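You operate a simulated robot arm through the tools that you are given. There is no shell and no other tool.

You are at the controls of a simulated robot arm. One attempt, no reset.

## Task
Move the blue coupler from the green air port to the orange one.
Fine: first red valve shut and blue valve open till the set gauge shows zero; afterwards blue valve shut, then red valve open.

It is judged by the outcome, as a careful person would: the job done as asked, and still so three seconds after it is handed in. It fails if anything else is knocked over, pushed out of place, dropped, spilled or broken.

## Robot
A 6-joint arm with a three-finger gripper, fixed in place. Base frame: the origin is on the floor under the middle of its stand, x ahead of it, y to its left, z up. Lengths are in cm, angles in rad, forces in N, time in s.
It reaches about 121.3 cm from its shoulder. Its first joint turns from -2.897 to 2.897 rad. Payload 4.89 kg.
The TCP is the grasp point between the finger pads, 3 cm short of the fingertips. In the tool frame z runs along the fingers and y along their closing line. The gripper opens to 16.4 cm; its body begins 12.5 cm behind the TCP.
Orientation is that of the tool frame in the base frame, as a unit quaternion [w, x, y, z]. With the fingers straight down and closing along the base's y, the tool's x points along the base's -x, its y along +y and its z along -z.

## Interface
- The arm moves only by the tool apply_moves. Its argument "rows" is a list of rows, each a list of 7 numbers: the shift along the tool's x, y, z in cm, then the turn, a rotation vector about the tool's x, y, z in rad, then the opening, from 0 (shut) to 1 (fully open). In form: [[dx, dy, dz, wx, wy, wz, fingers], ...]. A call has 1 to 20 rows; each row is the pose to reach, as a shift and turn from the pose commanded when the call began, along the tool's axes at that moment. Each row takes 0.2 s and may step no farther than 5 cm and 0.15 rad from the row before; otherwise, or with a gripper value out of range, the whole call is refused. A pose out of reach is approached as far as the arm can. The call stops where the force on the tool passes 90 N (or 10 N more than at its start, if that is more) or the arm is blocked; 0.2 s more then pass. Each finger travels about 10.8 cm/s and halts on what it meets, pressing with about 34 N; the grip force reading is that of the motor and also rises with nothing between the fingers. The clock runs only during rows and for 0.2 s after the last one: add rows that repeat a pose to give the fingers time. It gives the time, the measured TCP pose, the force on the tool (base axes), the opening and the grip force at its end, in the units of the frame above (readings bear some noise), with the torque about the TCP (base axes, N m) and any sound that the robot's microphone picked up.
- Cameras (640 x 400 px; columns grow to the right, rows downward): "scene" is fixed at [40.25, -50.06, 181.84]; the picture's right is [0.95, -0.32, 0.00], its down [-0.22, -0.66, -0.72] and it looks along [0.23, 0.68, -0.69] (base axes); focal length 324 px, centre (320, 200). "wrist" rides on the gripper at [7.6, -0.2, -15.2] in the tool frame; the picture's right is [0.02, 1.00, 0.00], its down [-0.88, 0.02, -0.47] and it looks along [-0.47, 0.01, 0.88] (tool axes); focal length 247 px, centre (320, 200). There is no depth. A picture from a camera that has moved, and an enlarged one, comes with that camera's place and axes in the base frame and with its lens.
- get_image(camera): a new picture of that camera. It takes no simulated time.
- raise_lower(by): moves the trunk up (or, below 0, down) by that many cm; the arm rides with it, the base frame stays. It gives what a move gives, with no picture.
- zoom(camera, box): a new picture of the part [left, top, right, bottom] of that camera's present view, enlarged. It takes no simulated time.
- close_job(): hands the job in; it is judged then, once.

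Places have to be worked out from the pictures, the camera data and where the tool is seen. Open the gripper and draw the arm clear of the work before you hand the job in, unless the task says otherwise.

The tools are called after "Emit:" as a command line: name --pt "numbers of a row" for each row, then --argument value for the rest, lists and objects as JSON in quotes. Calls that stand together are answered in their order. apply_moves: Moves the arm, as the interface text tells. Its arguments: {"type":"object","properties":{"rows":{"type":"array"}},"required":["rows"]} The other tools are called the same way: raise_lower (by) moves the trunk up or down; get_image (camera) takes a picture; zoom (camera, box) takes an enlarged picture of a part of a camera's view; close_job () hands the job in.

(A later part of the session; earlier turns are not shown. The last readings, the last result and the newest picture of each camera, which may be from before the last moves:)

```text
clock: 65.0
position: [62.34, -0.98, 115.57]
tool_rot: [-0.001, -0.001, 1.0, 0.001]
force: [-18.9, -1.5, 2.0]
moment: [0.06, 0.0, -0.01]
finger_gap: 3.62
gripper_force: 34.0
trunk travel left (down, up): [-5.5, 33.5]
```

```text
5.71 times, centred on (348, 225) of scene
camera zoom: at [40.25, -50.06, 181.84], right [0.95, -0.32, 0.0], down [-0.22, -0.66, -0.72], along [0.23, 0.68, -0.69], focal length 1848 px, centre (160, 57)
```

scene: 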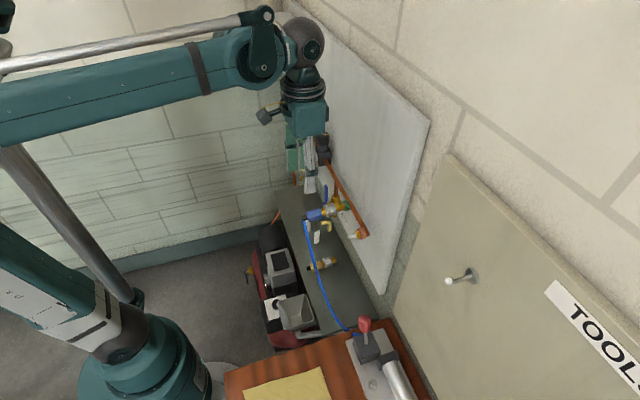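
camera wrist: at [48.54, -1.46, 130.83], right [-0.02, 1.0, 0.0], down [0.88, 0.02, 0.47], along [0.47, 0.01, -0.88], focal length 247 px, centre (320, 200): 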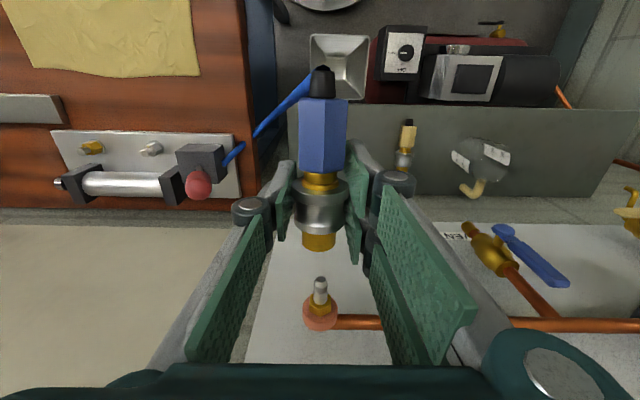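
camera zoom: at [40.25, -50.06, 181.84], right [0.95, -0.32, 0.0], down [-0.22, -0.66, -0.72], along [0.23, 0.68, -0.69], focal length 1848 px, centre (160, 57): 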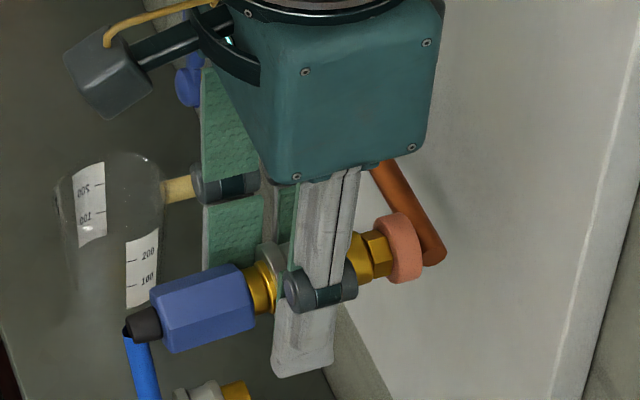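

Contact force −19 N and the picture matches the seated pose on the green port. I press a little further to make sure it locks.

Emit:
apply_moves --pt "-0.15 0 0 0 0 0 0" --pt "-0.3 0 0 0 0 0 0" --pt "-0.4 0 0 0 0 0 0" --pt "-0.4 0 0 0 0 0 0"

Emit:
zoom --camera "wrist" --box '[240, 80, 400, 280]'

```text
clock: 66.0
position: [62.91, -0.89, 115.51]
tool_rot: [0.0, -0.002, 1.0, 0.001]
force: [-25.2, -2.4, -0.5]
moment: [0.01, 0.12, 0.0]
finger_gap: 3.61
gripper_force: 34.0
trunk travel left (down, up): [-5.5, 33.5]
```

```text
2.00 times, centred on (320, 180) of wrist
camera zoom: at [55.21, -1.1, 130.79], right [-0.02, 1.0, 0.0], down [0.88, 0.02, 0.47], along [0.47, 0.01, -0.88], focal length 494 px, centre (320, 240)
```

zoom: 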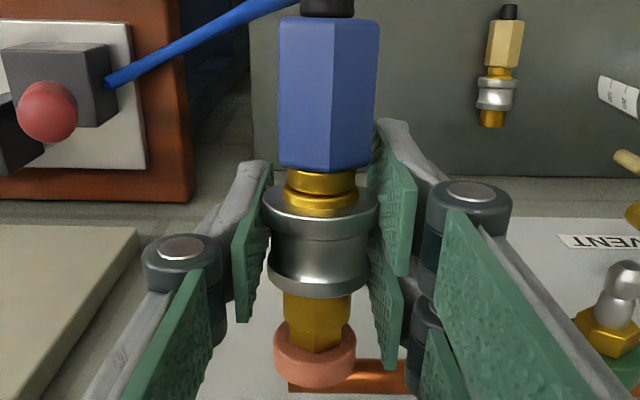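

The coupler has bottomed out (fingers began sliding forward on the sleeve at 25 N). I open the fingers and look whether it stays locked on the orange port.

Emit:
apply_moves --pt "0 0 0 0 0 0 0.15" --pt "0 0 0 0 0 0 0.3" --pt "0 0 0 0 0 0 0.42" --pt "0 0 0 0 0 0 0.42" --pt "0 0 0 0 0 0 0.42"

Emit:
zoom --camera "wrist" --box '[240, 80, 400, 280]'

Emit:
zoom --camera "scene" --box '[300, 190, 396, 260]'

```text
clock: 67.2
position: [63.25, -0.99, 115.57]
tool_rot: [-0.001, -0.001, 1.0, 0.001]
force: [-0.6, -0.2, -1.1]
moment: [0.01, 0.01, -0.02]
finger_gap: 6.88
gripper_force: 0.0
trunk travel left (down, up): [-5.5, 33.5]
```

```text
2.00 times, centred on (320, 180) of wrist
camera zoom: at [55.34, -1.1, 130.74], right [-0.02, 1.0, 0.0], down [0.88, 0.02, 0.47], along [0.47, 0.01, -0.88], focal length 494 px, centre (320, 240)
```

zoom: 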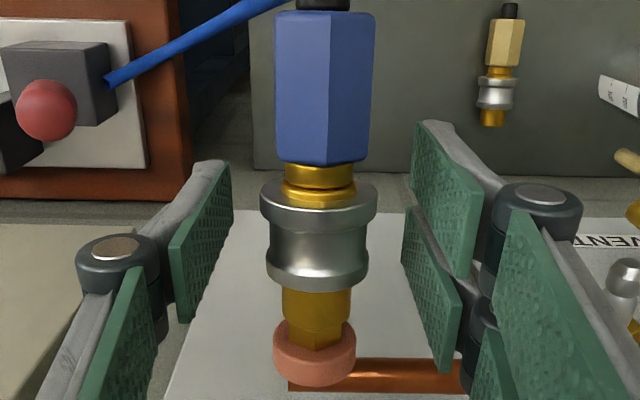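

```text
5.71 times, centred on (348, 225) of scene
camera zoom: at [40.25, -50.06, 181.84], right [0.95, -0.32, 0.0], down [-0.22, -0.66, -0.72], along [0.23, 0.68, -0.69], focal length 1848 px, centre (160, 57)
```

zoom: 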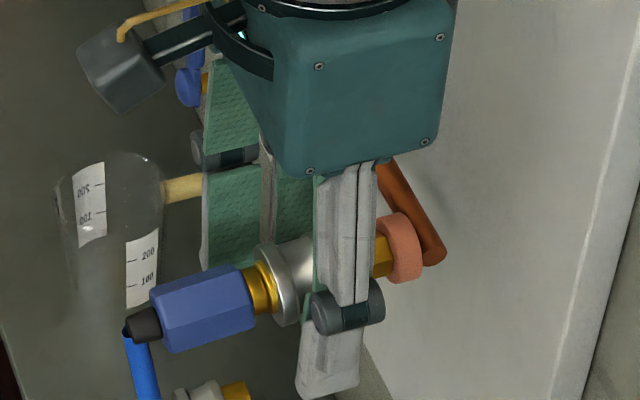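

It holds on its own; hex-to-ring distance (~8.2 cm) and sleeve position match the locked state on green. As a lock check I re-grip the hex and give a light tug.

Emit:
apply_moves --pt "1.4 0 0 0 0 0 0.45" --pt "2.8 0 0 0 0 0 0.45" --pt "4.2 0 0 0 0 0 0.45" --pt "5.6 0 0 0 0 0 0.45" --pt "5.6 0 0 0 0 0 0.35" --pt "5.6 0 0 0 0 0 0.25" --pt "5.6 0 0 0 0 0 0.15" --pt "5.6 0 0 0 0 0 0.05" --pt "5.6 0 0 0 0 0 0.0" --pt "5.6 0 0 0 0 0 0.0" --pt "5.6 0 0 0 0 0 0.0"

Emit:
zoom --camera "wrist" --box '[240, 130, 400, 330]'

```text
clock: 69.6
position: [57.36, -0.97, 115.51]
tool_rot: [-0.001, -0.001, 1.0, 0.001]
force: [-0.7, -3.5, 0.3]
moment: [0.02, 0.09, -0.25]
finger_gap: 2.97
gripper_force: 34.1
trunk travel left (down, up): [-5.5, 33.5]
```

```text
2.00 times, centred on (320, 230) of wrist
camera zoom: at [49.74, -1.13, 130.67], right [-0.02, 1.0, 0.0], down [0.88, 0.02, 0.47], along [0.47, 0.01, -0.88], focal length 494 px, centre (320, 140)
```

zoom: 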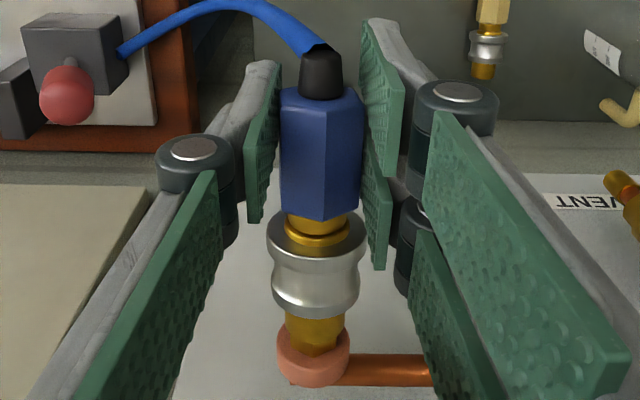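

The view matches the earlier locked pose on green. A light tug of 0.35 cm on the hex tests the lock.

Emit:
apply_moves --pt "0.12 0 0 0 0 0 0" --pt "0.25 0 0 0 0 0 0" --pt "0.38 0 0 0 0 0 0" --pt "0.38 0 0 0 0 0 0"

Emit:
zoom --camera "wrist" --box '[240, 130, 400, 330]'

```text
clock: 70.6
position: [57.19, -1.02, 115.49]
tool_rot: [-0.001, -0.001, 1.0, 0.002]
force: [27.3, -1.3, 2.5]
moment: [0.02, -0.23, -0.15]
finger_gap: 2.98
gripper_force: 33.9
trunk travel left (down, up): [-5.5, 33.5]
```

```text
2.00 times, centred on (320, 230) of wrist
camera zoom: at [49.54, -1.17, 130.62], right [-0.02, 1.0, 0.0], down [0.88, 0.02, 0.47], along [0.47, 0.01, -0.88], focal length 494 px, centre (320, 140)
```

zoom: 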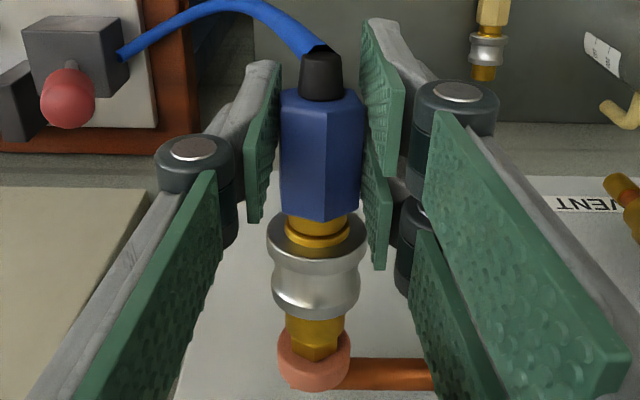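

It holds against 27 N – the coupler is locked on the orange port. I relax, open, and lift straight up.

Emit:
apply_moves --pt "-0.38 0 0 0 0 0 0.05" --pt "-0.38 0 0 0 0 0 0.2" --pt "-0.38 0 0 0 0 0 0.4" --pt "-0.38 0 0 0 0 0 0.5" --pt "-0.38 0 -1.5 0 0 0 0.5" --pt "-0.38 0 -4 0 0 0 0.5" --pt "-0.38 0 -7 0 0 0 0.5" --pt "-0.38 0 -10 0 0 0 0.5" --pt "-0.38 0 -13 0 0 0 0.5" --pt "-0.38 0 -16 0 0 0 0.5"

Emit:
get_image --camera "wrist"

Emit:
get_image --camera "scene"

```text
clock: 72.8
position: [57.52, -0.81, 131.42]
tool_rot: [0.0, -0.002, 1.0, 0.001]
force: [0.4, -0.6, -0.4]
moment: [-0.01, 0.05, -0.01]
finger_gap: 8.19
gripper_force: 0.1
trunk travel left (down, up): [-5.5, 33.5]
```

```text
taken
camera wrist: at [49.87, -1.14, 146.69], right [-0.02, 1.0, 0.0], down [0.88, 0.02, 0.47], along [0.47, 0.01, -0.88], focal length 247 px, centre (320, 200)
```

wrist: 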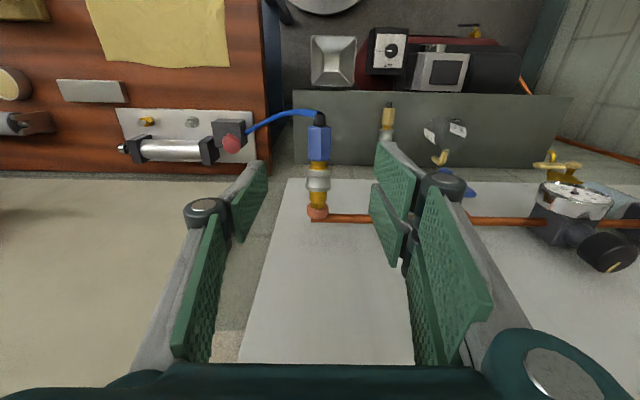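

```text
taken
```

scene: 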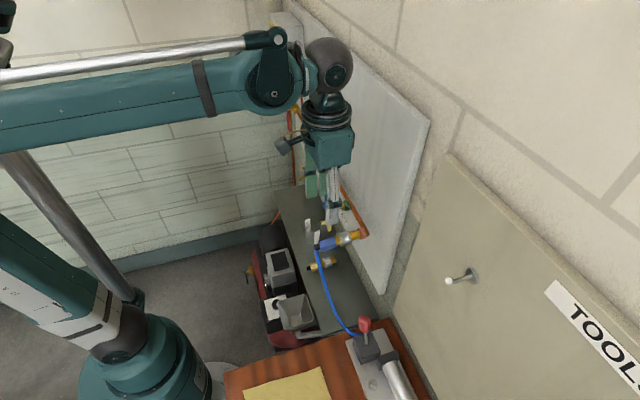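

The coupler sits on the orange port with the hose free. Now I move over to y≈21.5 and tip the tool back level in front of the blue handle.

Emit:
apply_moves --pt "0.2 2.8 0 0 0 0 0.45" --pt "0.4 5.6 0 0 0 0 0.4" --pt "0.6 8.4 0 0 0 0 0.35" --pt "0.8 11.2 0 0 0 0 0.35" --pt "1.0 14.0 0 0 0 0 0.35" --pt "1.2 16.8 0 0 0 0 0.35" --pt "1.4 19.6 0 0 0 0 0.35" --pt "1.5 22.5 0 0 0 0 0.35" --pt "1.8 22.5 0 0 -0.131 0 0.35" --pt "2.1 22.5 0 0 -0.262 0 0.35" --pt "2.4 22.5 0 0 -0.393 0 0.35" --pt "2.7 22.5 2.17 0 -0.524 0 0.35" --pt "3.0 22.5 4.33 0 -0.655 0 0.35" --pt "3.3 22.5 6.5 0 -0.786 0 0.35" --pt "3.6 22.5 8.67 0 -0.917 0 0.35" --pt "3.9 22.5 10.8 0 -1.048 0 0.35" --pt "4.2 22.5 13 0 -1.179 0 0.35" --pt "4.5 22.5 15.2 0 -1.31 0 0.35" --pt "4.8 22.5 17.3 0 -1.441 0 0.35" --pt "5.1 22.5 19.5 0 -1.5708 0 0.35"

Emit:
get_image --camera "wrist"

```text
clock: 77.0
position: [52.4, 21.9, 112.0]
tool_rot: [0.707, -0.002, 0.707, 0.002]
force: [4.1, 4.7, -0.3]
moment: [-0.01, -0.23, -0.78]
finger_gap: 5.77
gripper_force: 0.3
trunk travel left (down, up): [-5.5, 33.5]
```

```text
taken
camera wrist: at [37.07, 21.7, 104.32], right [0.0, 1.0, -0.02], down [-0.47, 0.02, 0.88], along [0.88, 0.01, 0.47], focal length 247 px, centre (320, 200)
```

wrist: 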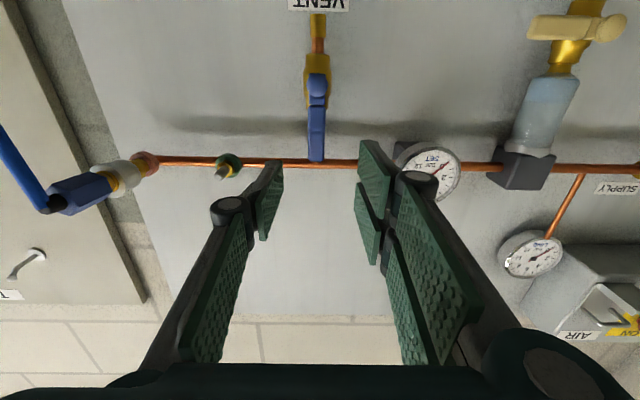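

Blue handle (up) is centred between the fingers. I advance to straddle it.

Emit:
apply_moves --pt "0 0 2 0 0 0 0.35" --pt "0 -0.1 4 0 0 0 0.35" --pt "0 -0.2 6 0 0 0 0.35" --pt "0.1 -0.2 8 0 0 0 0.35" --pt "0.2 -0.2 10 0 0 0 0.35" --pt "0.2 -0.2 11.9 0 0 0 0.35"

Emit:
get_image --camera "wrist"

```text
clock: 78.4
position: [64.13, 21.31, 111.97]
tool_rot: [0.707, -0.002, 0.707, 0.003]
force: [-0.9, -0.1, 0.5]
moment: [0.0, 0.05, 0.08]
finger_gap: 5.75
gripper_force: 0.0
trunk travel left (down, up): [-5.5, 33.5]
```

```text
taken
camera wrist: at [48.83, 21.19, 104.22], right [0.0, 1.0, -0.02], down [-0.47, 0.02, 0.88], along [0.88, 0.01, 0.47], focal length 247 px, centre (320, 200)
```

wrist: 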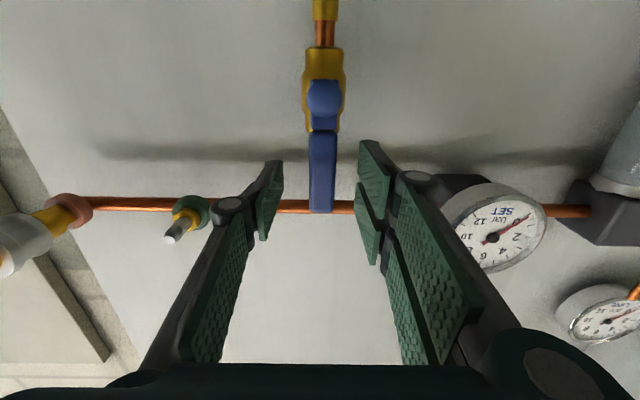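

The handle is caged. I swing it back down (toward −y) along the arc, rolling with it, to about 10° short of closed.

Emit:
apply_moves --pt "0.03 -0.9 0.1 0 0 0 0.35" --pt "0.07 -1.83 0.1 0 0 0 0.35" --pt "0.4 -2.67 0.1 0 0 0.14 0.35" --pt "0.84 -3.46 0.1 0 0 0.28 0.35" --pt "1.39 -4.19 0.1 0 0 0.42 0.35" --pt "2.03 -4.82 0.1 0 0 0.56 0.35" --pt "2.76 -5.36 0.1 0 0 0.7 0.35" --pt "3.56 -5.8 0.1 0 0 0.84 0.35" --pt "4.4 -6.12 0.1 0 0 0.98 0.35" --pt "5.29 -6.32 0.1 0 0 1.117 0.35" --pt "6.19 -6.39 0.1 0 0 1.257 0.35" --pt "7.09 -6.34 0.1 0 0 1.396 0.35"

Emit:
get_image --camera "wrist"

```text
clock: 81.0
position: [64.25, 15.25, 105.35]
tool_rot: [0.538, 0.456, 0.543, 0.456]
force: [-0.3, -0.3, -0.3]
moment: [0.0, 0.0, 0.02]
finger_gap: 5.74
gripper_force: 0.0
out of reach, approached as far as the arm can: row 12
trunk travel left (down, up): [-5.5, 33.5]
```

```text
taken
camera wrist: at [48.96, 22.65, 103.91], right [0.0, 0.19, 0.98], down [-0.47, -0.87, 0.17], along [0.88, -0.46, 0.09], focal length 247 px, centre (320, 200)
```

wrist: 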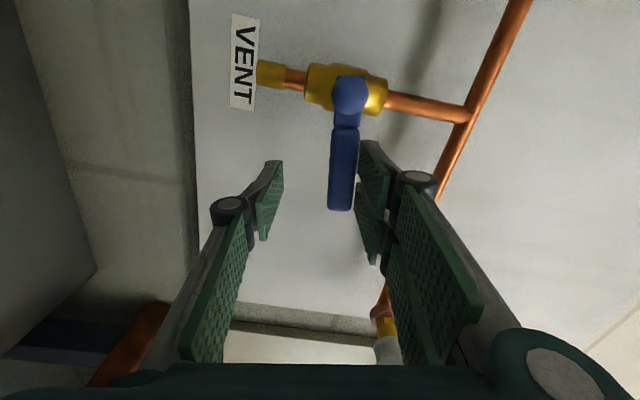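

About 10° remain. I push straight down gently to reach the closed stop.

Emit:
apply_moves --pt "0.07 -0.4 0 0 0 0 0.35" --pt "0.13 -0.8 0 0 0 0 0.35" --pt "0.2 -1.2 0 0 0 0 0.35" --pt "0.24 -1.45 0 0 0 0 0.35"

Emit:
get_image --camera "wrist"

```text
clock: 82.0
position: [64.68, 15.3, 105.27]
tool_rot: [0.539, 0.455, 0.543, 0.455]
force: [0.0, -0.7, -0.5]
moment: [0.01, 0.02, 0.06]
finger_gap: 5.74
gripper_force: 0.1
out of reach, approached as far as the arm can: row 1, 2, 3, 4
trunk travel left (down, up): [-5.5, 33.5]
```

```text
taken
camera wrist: at [49.28, 22.8, 103.84], right [0.0, 0.19, 0.98], down [-0.47, -0.87, 0.17], along [0.88, -0.46, 0.09], focal length 247 px, centre (320, 200)
```

wrist: 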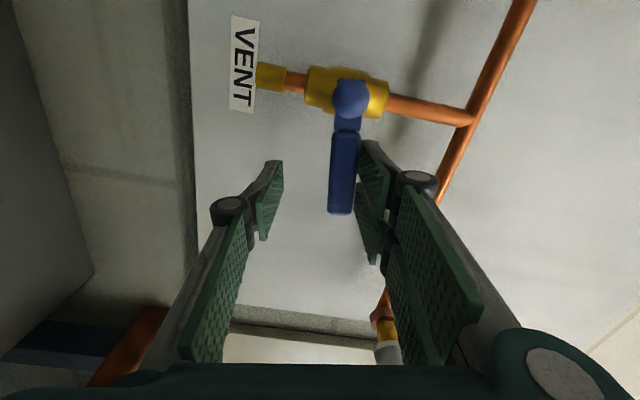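

The arm is at its roll limit here and can't go lower this way; lowering the trunk slightly moves the hand straight down instead. I lower 1.2 cm.

Emit:
raise_lower --by -1.2

Emit:
get_image --camera "wrist"

```text
clock: 82.6
position: [64.55, 15.24, 104.1]
tool_rot: [0.54, 0.456, 0.543, 0.454]
force: [9.0, -8.7, 26.0]
moment: [1.15, -0.26, -0.5]
finger_gap: 6.67
gripper_force: 11.5
trunk travel left (down, up): [-4.3, 34.7]
```

```text
taken
camera wrist: at [49.29, 22.74, 102.69], right [0.0, 0.19, 0.98], down [-0.47, -0.87, 0.17], along [0.88, -0.46, 0.09], focal length 247 px, centre (320, 200)
```

wrist: 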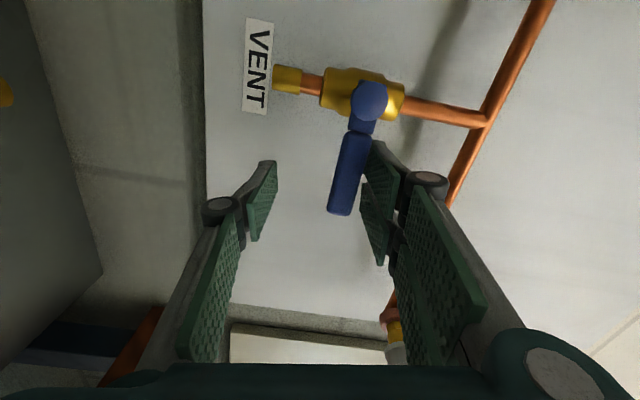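

26 N of reaction and the handle back at its original horizontal position: the blue valve is shut. I raise the trunk 1.8 cm to unload and centre the cage.

Emit:
raise_lower --by 1.8

Emit:
get_image --camera "wrist"

```text
clock: 83.3
position: [64.7, 15.32, 105.86]
tool_rot: [0.54, 0.455, 0.542, 0.455]
force: [-0.2, 0.4, -0.9]
moment: [-0.02, -0.04, -0.01]
finger_gap: 5.72
gripper_force: 0.1
trunk travel left (down, up): [-6.1, 32.9]
```

```text
taken
camera wrist: at [49.28, 22.82, 104.42], right [0.0, 0.19, 0.98], down [-0.47, -0.87, 0.17], along [0.88, -0.46, 0.09], focal length 247 px, centre (320, 200)
```

wrist: 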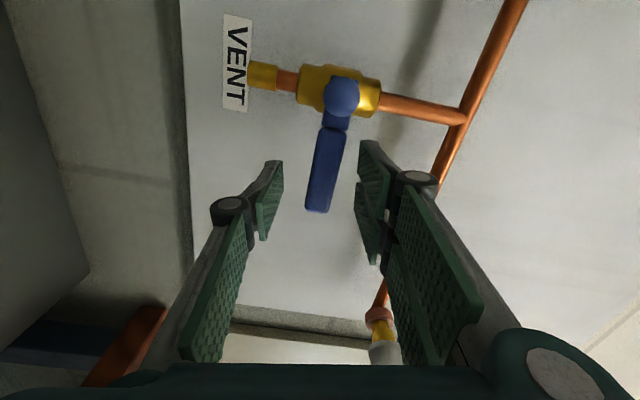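

The handle is centred and horizontal as at the start. I withdraw straight back, then roll level and move toward +y.

Emit:
apply_moves --pt "0 0 -1.5 0 0 0 0.35" --pt "0 0 -3 0 0 0 0.35" --pt "0 0 -4.5 0 0 0 0.35" --pt "0 0 -6 0 0 -0.1 0.35" --pt "0.5 0 -7.5 0 0 -0.24 0.35" --pt "1.0 0.5 -9 0 0 -0.38 0.35" --pt "2 1.0 -10 0 0 -0.52 0.35" --pt "3 1.5 -10.5 0 0 -0.66 0.35" --pt "4 2.0 -11 0 0 -0.8 0.35"

Emit:
get_image --camera "wrist"

```text
clock: 85.3
position: [53.65, 19.75, 107.25]
tool_rot: [0.675, 0.206, 0.678, 0.208]
force: [-0.1, -0.3, -0.1]
moment: [-0.02, 0.0, 0.01]
finger_gap: 5.76
gripper_force: 0.0
out of reach, approached as far as the arm can: row 2, 3, 4, 5, 6, 7
trunk travel left (down, up): [-6.1, 32.9]
```

```text
taken
camera wrist: at [38.2, 23.74, 100.83], right [0.0, 0.84, 0.54], down [-0.47, -0.48, 0.74], along [0.88, -0.25, 0.39], focal length 247 px, centre (320, 200)
```

wrist: 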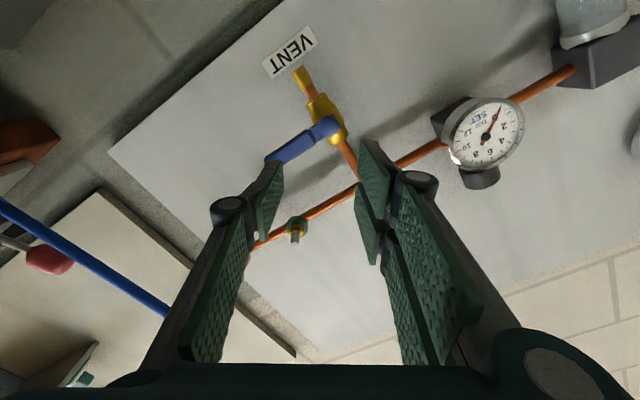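

Blue valve shut, pipe still at zero pressure. I raise the trunk back to its original height before crossing to the red valve.

Emit:
raise_lower --by 11.4

Emit:
get_image --camera "wrist"

```text
clock: 86.7
position: [53.41, 19.69, 118.53]
tool_rot: [0.674, 0.207, 0.677, 0.21]
force: [-0.1, 0.4, -0.2]
moment: [-0.02, -0.04, 0.03]
finger_gap: 5.76
gripper_force: 0.0
trunk travel left (down, up): [-17.5, 21.5]
```

```text
taken
camera wrist: at [38.19, 23.75, 112.23], right [0.0, 0.84, 0.55], down [-0.47, -0.48, 0.74], along [0.88, -0.26, 0.39], focal length 247 px, centre (320, 200)
```

wrist: 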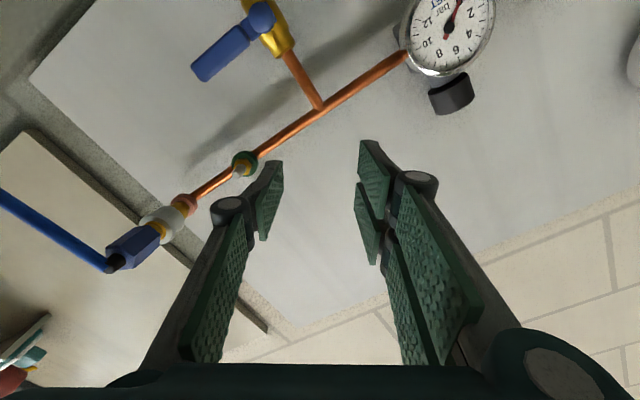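

Coupler sits on orange; everything else in place. I carry the hand across to (52, 70, 109) in front of the red handle, rolling back to level.

Emit:
apply_moves --pt "1.8 1.83 -0.05 0 0 -0.04 0.35" --pt "3.6 3.67 -0.1 0 0 -0.08 0.35" --pt "5.4 5.5 -0.15 0 0 -0.12 0.35" --pt "7.2 7.34 -0.2 0 0 -0.16 0.35" --pt "9.0 9.17 -0.25 0 0 -0.2 0.35" --pt "10.8 11.0 -0.3 0 0 -0.24 0.35" --pt "12.6 12.8 -0.35 0 0 -0.28 0.35" --pt "14.4 14.7 -0.4 0 0 -0.32 0.35" --pt "16.2 16.5 -0.5 0 0 -0.36 0.35" --pt "18.0 18.3 -0.55 0 0 -0.4 0.35" --pt "19.8 20.2 -0.6 0 0 -0.44 0.35" --pt "21.7 22.0 -0.65 0 0 -0.48 0.35" --pt "23.5 23.8 -0.7 0 0 -0.52 0.35" --pt "25.3 25.7 -0.75 0 0 -0.56 0.35" --pt "27.1 27.5 -0.8 0 0 -0.595 0.35" --pt "28.9 29.3 -0.9 0 0 -0.595 0.35" --pt "30.7 31.2 -0.95 0 0 -0.595 0.35" --pt "32.5 33.0 -1.0 0 0 -0.595 0.35" --pt "34.3 34.8 -1.05 0 0 -0.595 0.35" --pt "36.1 36.7 -1.1 0 0 -0.595 0.35"

Emit:
get_image --camera "wrist"

```text
clock: 90.9
position: [52.48, 70.3, 109.44]
tool_rot: [0.706, 0.001, 0.708, 0.002]
force: [0.2, -0.9, 0.3]
moment: [0.01, 0.14, 0.19]
finger_gap: 5.72
gripper_force: 0.0
trunk travel left (down, up): [-17.5, 21.5]
```

```text
taken
camera wrist: at [36.95, 70.15, 101.82], right [0.0, 1.0, -0.02], down [-0.47, 0.01, 0.88], along [0.88, 0.01, 0.47], focal length 247 px, centre (320, 200)
```

wrist: 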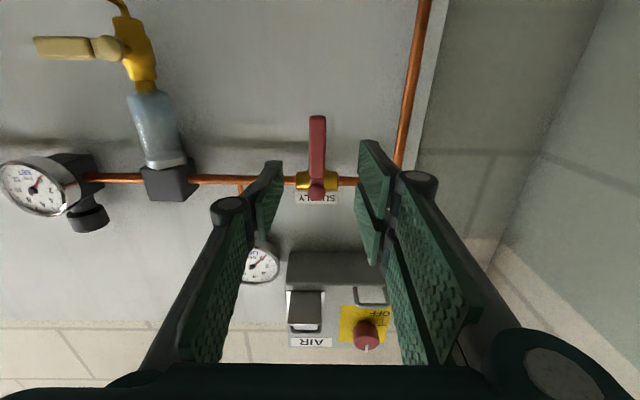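

The red handle (pointing down) is centred between the fingers. I advance to straddle it.

Emit:
apply_moves --pt "0 0 2 0 0 0 0.35" --pt "0 0 4 0 0 0 0.35" --pt "0.1 0 6 0 0 0 0.35" --pt "0.2 0 8 0 0 0 0.35" --pt "0.3 0 10 0 0 0 0.35" --pt "0.3 0 11.8 0 0 0 0.35"

Emit:
get_image --camera "wrist"

```text
clock: 92.3
position: [64.02, 70.38, 109.25]
tool_rot: [0.706, 0.0, 0.708, 0.002]
force: [-0.9, -0.9, -0.4]
moment: [-0.02, 0.03, 0.01]
finger_gap: 5.74
gripper_force: 0.0
trunk travel left (down, up): [-17.5, 21.5]
```

```text
taken
camera wrist: at [48.65, 70.18, 101.56], right [0.0, 1.0, -0.02], down [-0.47, 0.02, 0.88], along [0.88, 0.01, 0.47], focal length 247 px, centre (320, 200)
```

wrist: 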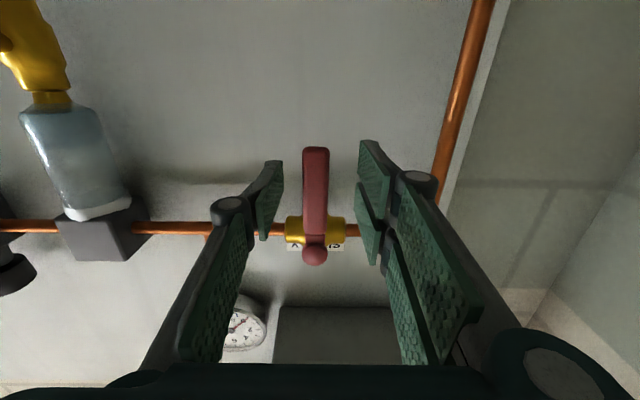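

Caged. I now swing the red handle up toward −y (open) along its arc, rolling with it, to ~10° short.

Emit:
apply_moves --pt "0 -1.0 0.2 0 0 0 0.35" --pt "0.05 -2.08 0.2 0 0 0 0.35" --pt "-0.29 -3.01 0.2 0 0 -0.14 0.35" --pt "-0.75 -3.88 0.2 0 0 -0.28 0.35" --pt "-1.32 -4.68 0.2 0 0 -0.42 0.35" --pt "-2.01 -5.39 0.2 0 0 -0.56 0.35" --pt "-2.78 -6.0 0.2 0 0 -0.7 0.35" --pt "-3.63 -6.49 0.2 0 0 -0.84 0.35" --pt "-4.55 -6.87 0.2 0 0 -0.98 0.35" --pt "-5.5 -7.11 0.2 0 0 -1.117 0.35" --pt "-6.49 -7.21 0.2 0 0 -1.257 0.35" --pt "-7.47 -7.18 0.2 0 0 -1.396 0.35"

Emit:
get_image --camera "wrist"

```text
clock: 94.9
position: [64.37, 63.11, 116.74]
tool_rot: [0.541, -0.456, 0.542, -0.453]
force: [0.1, 0.7, -0.5]
moment: [0.0, -0.02, -0.05]
finger_gap: 5.75
gripper_force: 0.3
trunk travel left (down, up): [-17.5, 21.5]
```

```text
taken
camera wrist: at [48.99, 55.56, 115.44], right [0.0, 0.15, -0.99], down [-0.47, 0.87, 0.14], along [0.88, 0.47, 0.07], focal length 247 px, centre (320, 200)
```

wrist: 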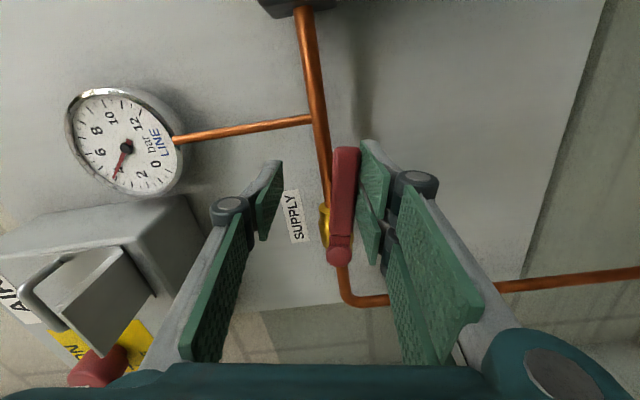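

LINE is rising – air is coming back. About 9° remain; I push up gently to the open stop.

Emit:
apply_moves --pt "-0.07 -0.39 0 0 0 -0.05 0.35" --pt "-0.14 -0.79 0 0 0 -0.1 0.35" --pt "-0.19 -1.1 0 0 0 -0.14 0.35" --pt "-0.23 -1.35 0 0 0 -0.16 0.35"

Emit:
get_image --camera "wrist"

```text
clock: 95.9
position: [64.45, 63.07, 117.99]
tool_rot: [0.504, -0.497, 0.505, -0.495]
force: [-0.4, -0.1, -3.8]
moment: [-0.09, 0.14, -0.01]
finger_gap: 5.92
gripper_force: 1.5
trunk travel left (down, up): [-17.5, 21.5]
```

```text
taken
camera wrist: at [49.03, 55.41, 117.99], right [0.0, 0.0, -1.0], down [-0.48, 0.88, 0.0], along [0.88, 0.48, -0.01], focal length 247 px, centre (320, 200)
```

wrist: 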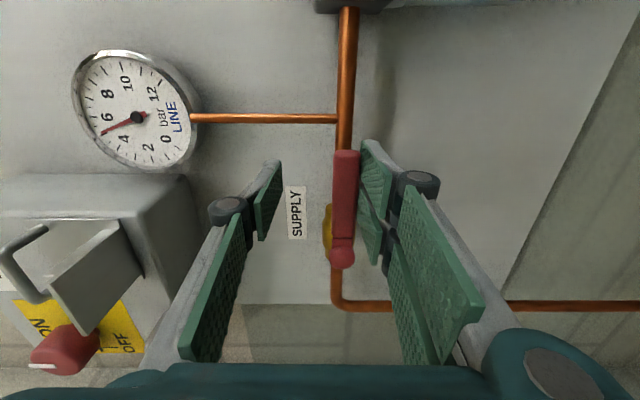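

Contact is building (finger pushed back slightly) with the handle almost horizontal and LINE at ~5. A bit more to confirm the stop.

Emit:
apply_moves --pt "0 -0.25 0 0 0 0 0.35" --pt "0 -0.5 0 0 0 0 0.35"

Emit:
get_image --camera "wrist"

```text
clock: 96.5
position: [64.33, 63.03, 118.28]
tool_rot: [0.503, -0.497, 0.505, -0.494]
force: [-6.3, -2.8, -22.0]
moment: [-0.8, 0.65, 0.16]
finger_gap: 6.66
gripper_force: 10.9
trunk travel left (down, up): [-17.5, 21.5]
```

```text
taken
camera wrist: at [49.08, 55.4, 118.42], right [-0.01, 0.0, -1.0], down [-0.48, 0.88, 0.0], along [0.88, 0.48, -0.01], focal length 247 px, centre (320, 200)
```

wrist: 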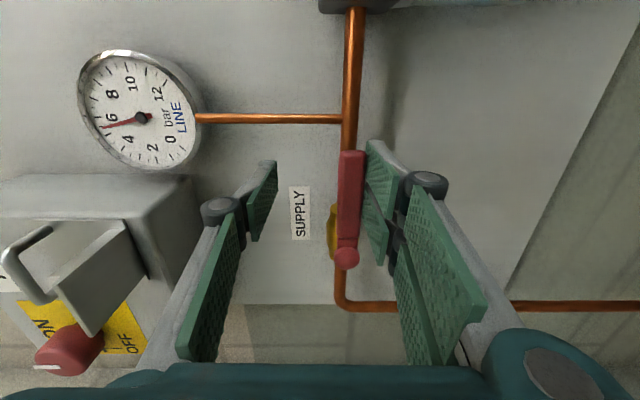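

The red handle is at its open stop (22 N). I lower to centre the cage, then withdraw straight back.

Emit:
apply_moves --pt "0 1.0 0 0 0 0 0.35" --pt "0 2.2 0 0 0 0 0.35" --pt "0 2.4 -1.5 0 0 0 0.35" --pt "0 2.4 -3.5 0 0 0 0.35" --pt "0 2.4 -6 0 0 0 0.35" --pt "0 2.4 -8.5 0 0 0 0.35" --pt "0 2.4 -11 0 0 0 0.35" --pt "0 2.4 -13 0 0 0 0.35"

Emit:
get_image --camera "wrist"

Emit:
get_image --camera "scene"

```text
clock: 98.3
position: [51.46, 63.02, 116.16]
tool_rot: [0.504, -0.497, 0.505, -0.494]
force: [1.2, -0.4, 0.5]
moment: [0.0, -0.07, 0.0]
finger_gap: 5.74
gripper_force: 0.0
trunk travel left (down, up): [-17.5, 21.5]
```

```text
taken
camera wrist: at [36.15, 55.38, 116.19], right [0.0, 0.0, -1.0], down [-0.47, 0.88, 0.0], along [0.88, 0.47, -0.01], focal length 247 px, centre (320, 200)
```

wrist: 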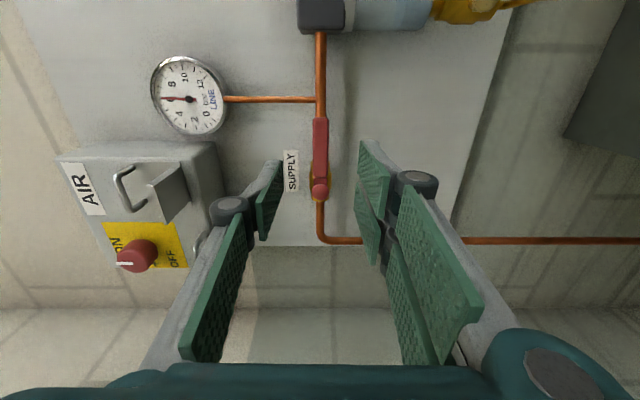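

```text
taken
```

scene: 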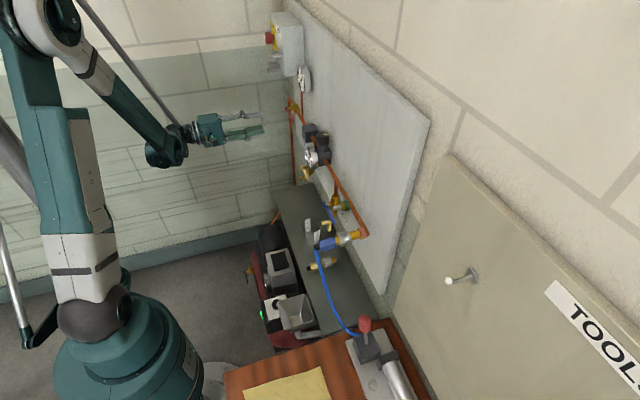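

Red handle is along the pipe (open). I zoom in on the scene to verify the coupler, both valves and the gauges.

Emit:
zoom --camera "scene" --box '[280, 170, 400, 260]'

Emit:
zoom --camera "scene" --box '[250, 50, 370, 140]'

Emit:
zoom --camera "scene" --box '[230, 220, 430, 400]'

```text
4.44 times, centred on (340, 215) of scene
camera zoom: at [40.25, -50.06, 181.84], right [0.95, -0.32, 0.0], down [-0.22, -0.66, -0.72], along [0.23, 0.68, -0.69], focal length 1438 px, centre (231, 133)
```

zoom: 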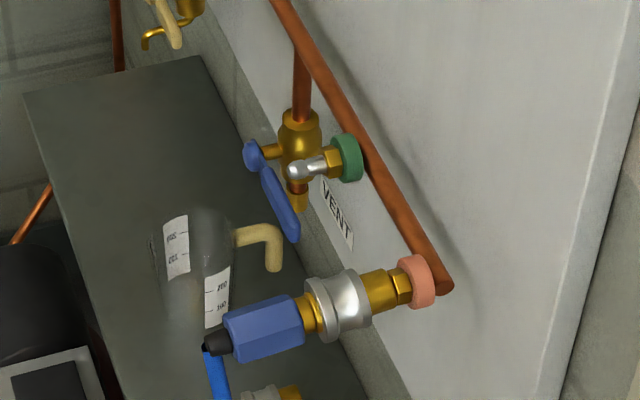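

```text
4.44 times, centred on (310, 95) of scene
camera zoom: at [40.25, -50.06, 181.84], right [0.95, -0.32, 0.0], down [-0.22, -0.66, -0.72], along [0.23, 0.68, -0.69], focal length 1438 px, centre (364, 667)
```

zoom: 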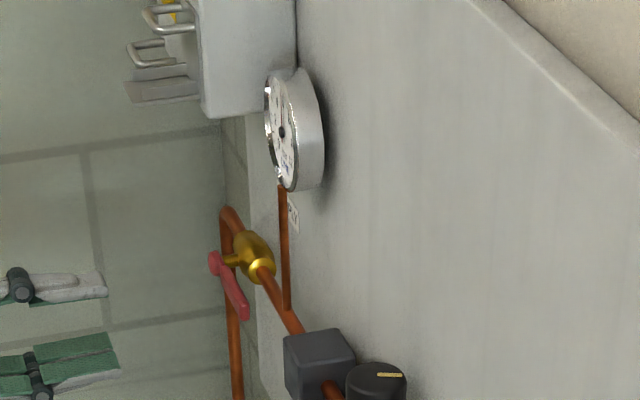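

```text
2.22 times, centred on (330, 310) of scene
camera zoom: at [40.25, -50.06, 181.84], right [0.95, -0.32, 0.0], down [-0.22, -0.66, -0.72], along [0.23, 0.68, -0.69], focal length 719 px, centre (298, -44)
```

zoom: 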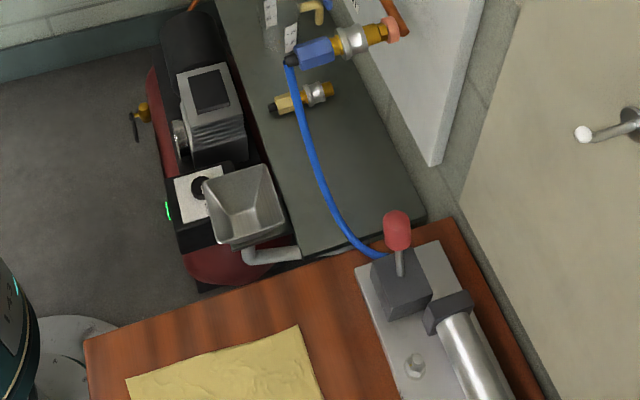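

Everything looks right: coupler on orange, blue handle across its pipe (shut), red along the pipe (open). I roll back to level while drawing away, opening the gripper.

Emit:
apply_moves --pt "1.2 -0.5 -0.1 0 0 0.1428 0.4" --pt "2.4 -1.1 -0.2 0 0 0.2856 0.45" --pt "3.5 -1.6 -0.3 0 0 0.4284 0.5" --pt "4.7 -2.2 -0.4 0 0 0.5712 0.55" --pt "5.9 -2.7 -0.5 0 0 0.714 0.6" --pt "7.1 -3.3 -0.6 0 0 0.8568 0.65" --pt "8.3 -3.8 -0.7 0 0 0.9996 0.7" --pt "9.5 -4.4 -0.7 0 0 1.1424 0.75" --pt "10.6 -4.9 -0.7 0 0 1.2852 0.8" --pt "11.8 -5.5 -0.7 0 0 1.428 0.9" --pt "13 -6 -0.7 0 0 1.5708 1.0"

Emit:
get_image --camera "wrist"

```text
clock: 100.6
position: [54.74, 57.57, 118.2]
tool_rot: [0.704, -0.029, 0.708, -0.044]
force: [-0.5, 1.8, 0.1]
moment: [-0.02, -0.02, -0.11]
finger_gap: 16.4
gripper_force: 0.1
trunk travel left (down, up): [-17.5, 21.5]
stopped in row 11: the arm was blocked; the commanded pose is now the measured one
```

```text
taken
camera wrist: at [39.34, 56.96, 110.62], right [0.02, 0.99, -0.12], down [-0.47, 0.12, 0.88], along [0.88, 0.04, 0.47], focal length 247 px, centre (320, 200)
```

wrist: 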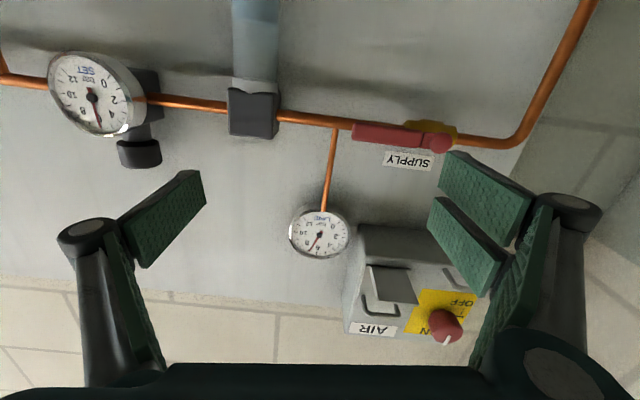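

SET is back to ~6 bar and the coupler holds. The arm met its joint limit again, so I tilt the tool downward while rising and backing away toward the original pose.

Emit:
apply_moves --pt "-1.2 -0.6 -0.4 0 0.14 0 1" --pt "-2.4 -1.2 -0.8 0 0.28 0 1" --pt "-3.6 -1.8 -1.2 0 0.42 0 1" --pt "-4.8 -2.4 -1.8 0 0.56 0 1" --pt "-6 -3 -2.4 0 0.7 0 1" --pt "-7.2 -3.6 -3.2 0 0.84 0 1" --pt "-8.4 -4.2 -4.2 0 0.98 0 1" --pt "-9.6 -4.8 -5.2 0 1.12 0 1" --pt "-10.8 -5.4 -6.2 0 1.26 0 1" --pt "-12 -6 -7.2 0 1.4 0 1" --pt "-13 -6.6 -8.2 0 1.52 0 1"

Emit:
get_image --camera "wrist"

Emit:
get_image --camera "scene"

```text
clock: 101.4
position: [59.78, 62.52, 118.61]
tool_rot: [0.563, -0.004, 0.824, -0.06]
force: [-0.9, 2.2, -0.4]
moment: [-0.13, -0.18, -0.28]
finger_gap: 16.4
gripper_force: 0.1
trunk travel left (down, up): [-17.5, 21.5]
stopped in row 3: the arm was blocked; the commanded pose is now the measured one
```

```text
taken
camera wrist: at [42.69, 63.27, 117.02], right [0.05, 0.99, -0.12], down [-0.12, 0.13, 0.98], along [0.99, -0.04, 0.12], focal length 247 px, centre (320, 200)
```

wrist: 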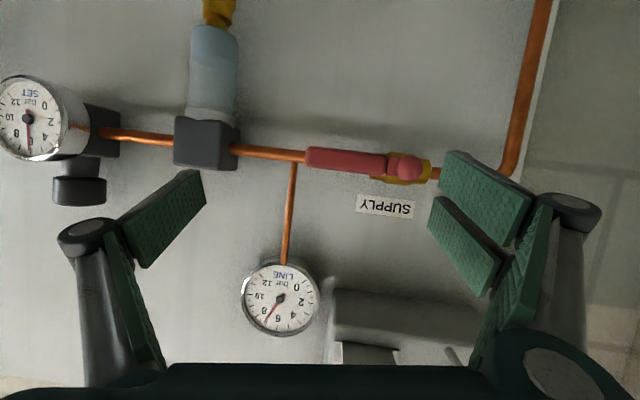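

```text
taken
```

scene: 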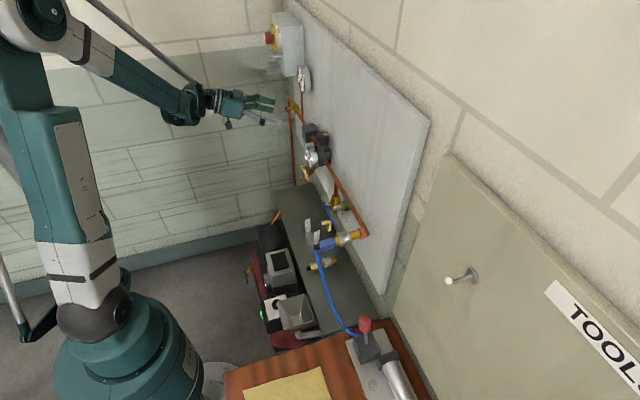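

The arm's wrist is near a limit and drifted toward the panel; fingertips are at about x≈62.6, still clear of the handle. I try a small pure retreat in −x.

Emit:
apply_moves --pt "0.36 -0.06 -0.93 0 0 0 1" --pt "0.73 -0.12 -1.86 0 0 0 1"

```text
clock: 102.0
position: [58.83, 62.04, 118.69]
tool_rot: [0.563, 0.003, 0.824, -0.063]
force: [-0.2, -0.7, 1.5]
moment: [0.04, 0.04, 0.09]
finger_gap: 16.4
gripper_force: 0.1
trunk travel left (down, up): [-17.5, 21.5]
```

It moves back. I continue the retreat in small steps, checking that it follows.

Emit:
apply_moves --pt "0.36 -0.06 -0.93 0 0 0 1" --pt "0.73 -0.12 -1.86 0 0 0 1" --pt "0.73 -0.12 -1.86 0 0 0 1"

Emit:
get_image --camera "scene"

```text
clock: 103.0
position: [58.33, 61.89, 118.31]
tool_rot: [0.562, 0.012, 0.824, -0.07]
force: [0.4, 0.6, 0.6]
moment: [-0.07, -0.05, -0.09]
finger_gap: 16.41
gripper_force: 0.1
trunk travel left (down, up): [-17.5, 21.5]
stopped in row 3: the arm was blocked; the commanded pose is now the measured one
```

```text
taken
```

scene: 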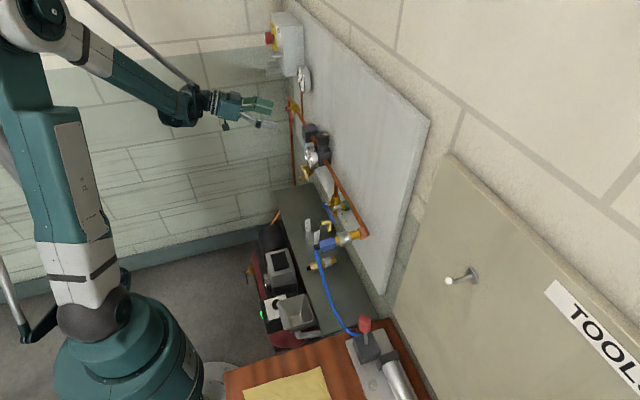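

Blocked again in this half-tilted posture. I undo the tilt (back to level), which was a known good posture here.

Emit:
apply_moves --pt "0 0 -0.2 0 -0.12 0 1" --pt "0 0 -0.4 0 -0.24 0 1" --pt "0 0 -0.6 0 -0.36 0 1"

Emit:
get_image --camera "wrist"

```text
clock: 103.8
position: [56.79, 61.82, 118.97]
tool_rot: [0.701, -0.006, 0.71, -0.066]
force: [0.3, -1.0, 0.6]
moment: [0.06, 0.09, 0.16]
finger_gap: 16.42
gripper_force: 0.1
trunk travel left (down, up): [-17.5, 21.5]
```

```text
taken
camera wrist: at [41.32, 62.24, 111.36], right [0.08, 0.99, -0.12], down [-0.46, 0.15, 0.88], along [0.89, -0.02, 0.46], focal length 247 px, centre (320, 200)
```

wrist: 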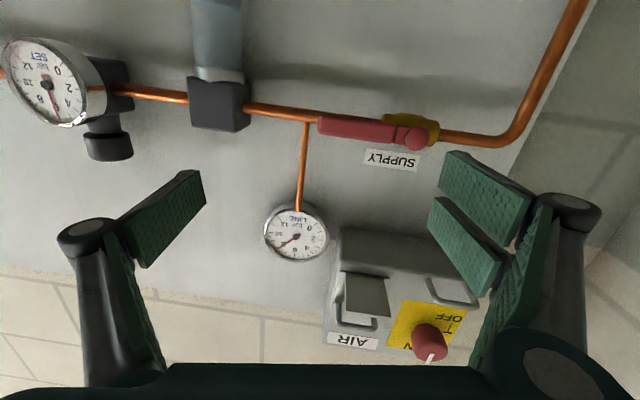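

Level again and it retreated. I move down and back onto the path that worked before (around (53, 60, 111)), correcting the small misorientation.

Emit:
apply_moves --pt "1.6 -0.25 -0.7 -0.015 0 0.02 0.8" --pt "3.3 -0.5 -1.4 -0.03 0 0.04 0.6" --pt "4.9 -0.8 -2.1 -0.05 0 0.06 0.5" --pt "6.6 -1.0 -2.8 -0.07 0 0.08 0.4" --pt "8.2 -1.3 -3.5 -0.085 0 0.1 0.35"

Emit:
get_image --camera "scene"

```text
clock: 105.0
position: [53.23, 60.1, 110.76]
tool_rot: [0.702, 0.0, 0.712, 0.0]
force: [0.8, -1.2, 0.2]
moment: [-0.01, -0.02, 0.02]
finger_gap: 5.75
gripper_force: 0.1
trunk travel left (down, up): [-17.5, 21.5]
```

```text
taken
```

scene: 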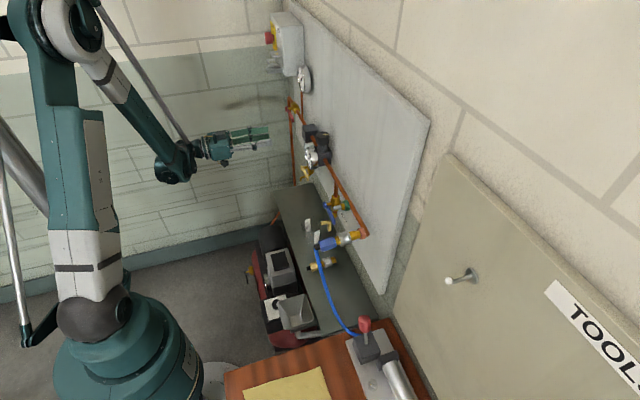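

Back on the known good path. I move along −y to about (51, 35, 117).

Emit:
apply_moves --pt "-0.6 -2.5 -0.2 0 0 0 0.35" --pt "-1.2 -5 -0.4 0 0 0 0.35" --pt "-1.8 -7.5 -0.6 0 0 0 0.35" --pt "-2.4 -10 -0.8 0 0 0 0.35" --pt "-3 -12.5 -1 0 0 0 0.35" --pt "-3.6 -15 -1.2 0 0 0 0.35" --pt "-4.2 -17.5 -1.4 0 0 0 0.35" --pt "-4.8 -20 -1.6 0 0 0 0.35" --pt "-5.4 -22.5 -1.8 0 0 0 0.35" --pt "-6 -25 -2 0 0 0 0.35"

```text
clock: 107.2
position: [51.05, 35.22, 116.64]
tool_rot: [0.702, 0.0, 0.712, 0.0]
force: [-0.2, 1.2, -0.1]
moment: [-0.01, -0.03, -0.16]
finger_gap: 5.75
gripper_force: 0.0
trunk travel left (down, up): [-17.5, 21.5]
```

That worked. Now I rise, back off and tilt the fingers down toward the starting posture, opening the gripper.

Emit:
apply_moves --pt "-1.8 0 -0.5 0 0.13 0 0.4" --pt "-3.6 0 -1 0 0.26 0 0.5" --pt "-5.4 0 -1.5 0 0.39 0 0.6" --pt "-7.2 0 -2 0 0.52 0 0.7" --pt "-9 0 -2.5 0 0.65 0 0.8" --pt "-10.8 0 -3 0 0.78 0 0.9" --pt "-12.6 0 -3.5 0 0.91 0 1" --pt "-14.4 0 -4 0 1.04 0 1" --pt "-16 0 -5 0 1.17 0 1" --pt "-16 0 -6 0 1.3 0 1" --pt "-16 0 -7 0 1.43 0 1" --pt "-16 0 -8 0 1.5708 0 1"

Emit:
get_image --camera "wrist"

Emit:
get_image --camera "scene"

```text
clock: 109.8
position: [43.31, 35.07, 132.91]
tool_rot: [-0.008, 0.001, 1.0, -0.001]
force: [-0.9, -0.5, 0.7]
moment: [0.1, -0.18, -0.01]
finger_gap: 16.41
gripper_force: 0.1
trunk travel left (down, up): [-17.5, 21.5]
```

```text
taken
camera wrist: at [35.83, 34.93, 148.23], right [-0.02, 1.0, 0.0], down [0.89, 0.02, 0.46], along [0.46, 0.01, -0.89], focal length 247 px, centre (320, 200)
```

wrist: 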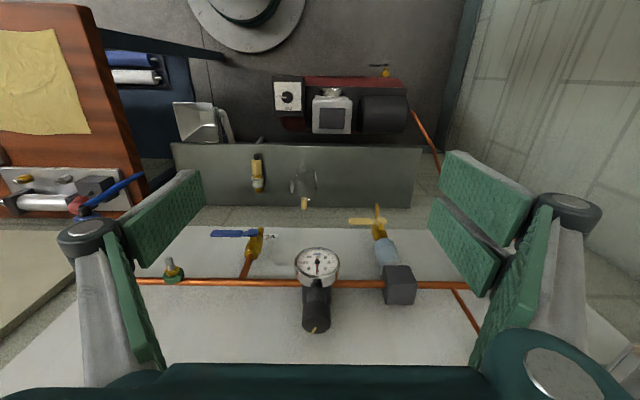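

```text
taken
```

scene: 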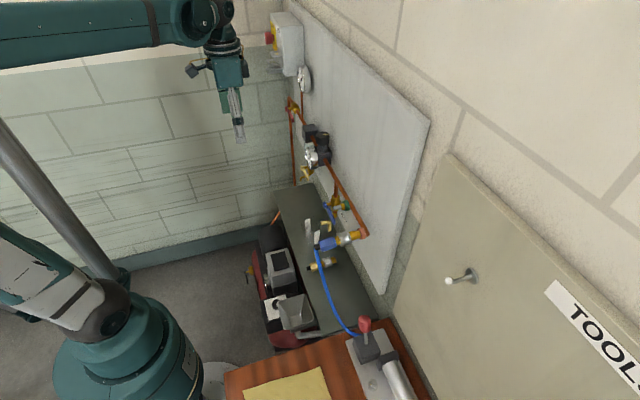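

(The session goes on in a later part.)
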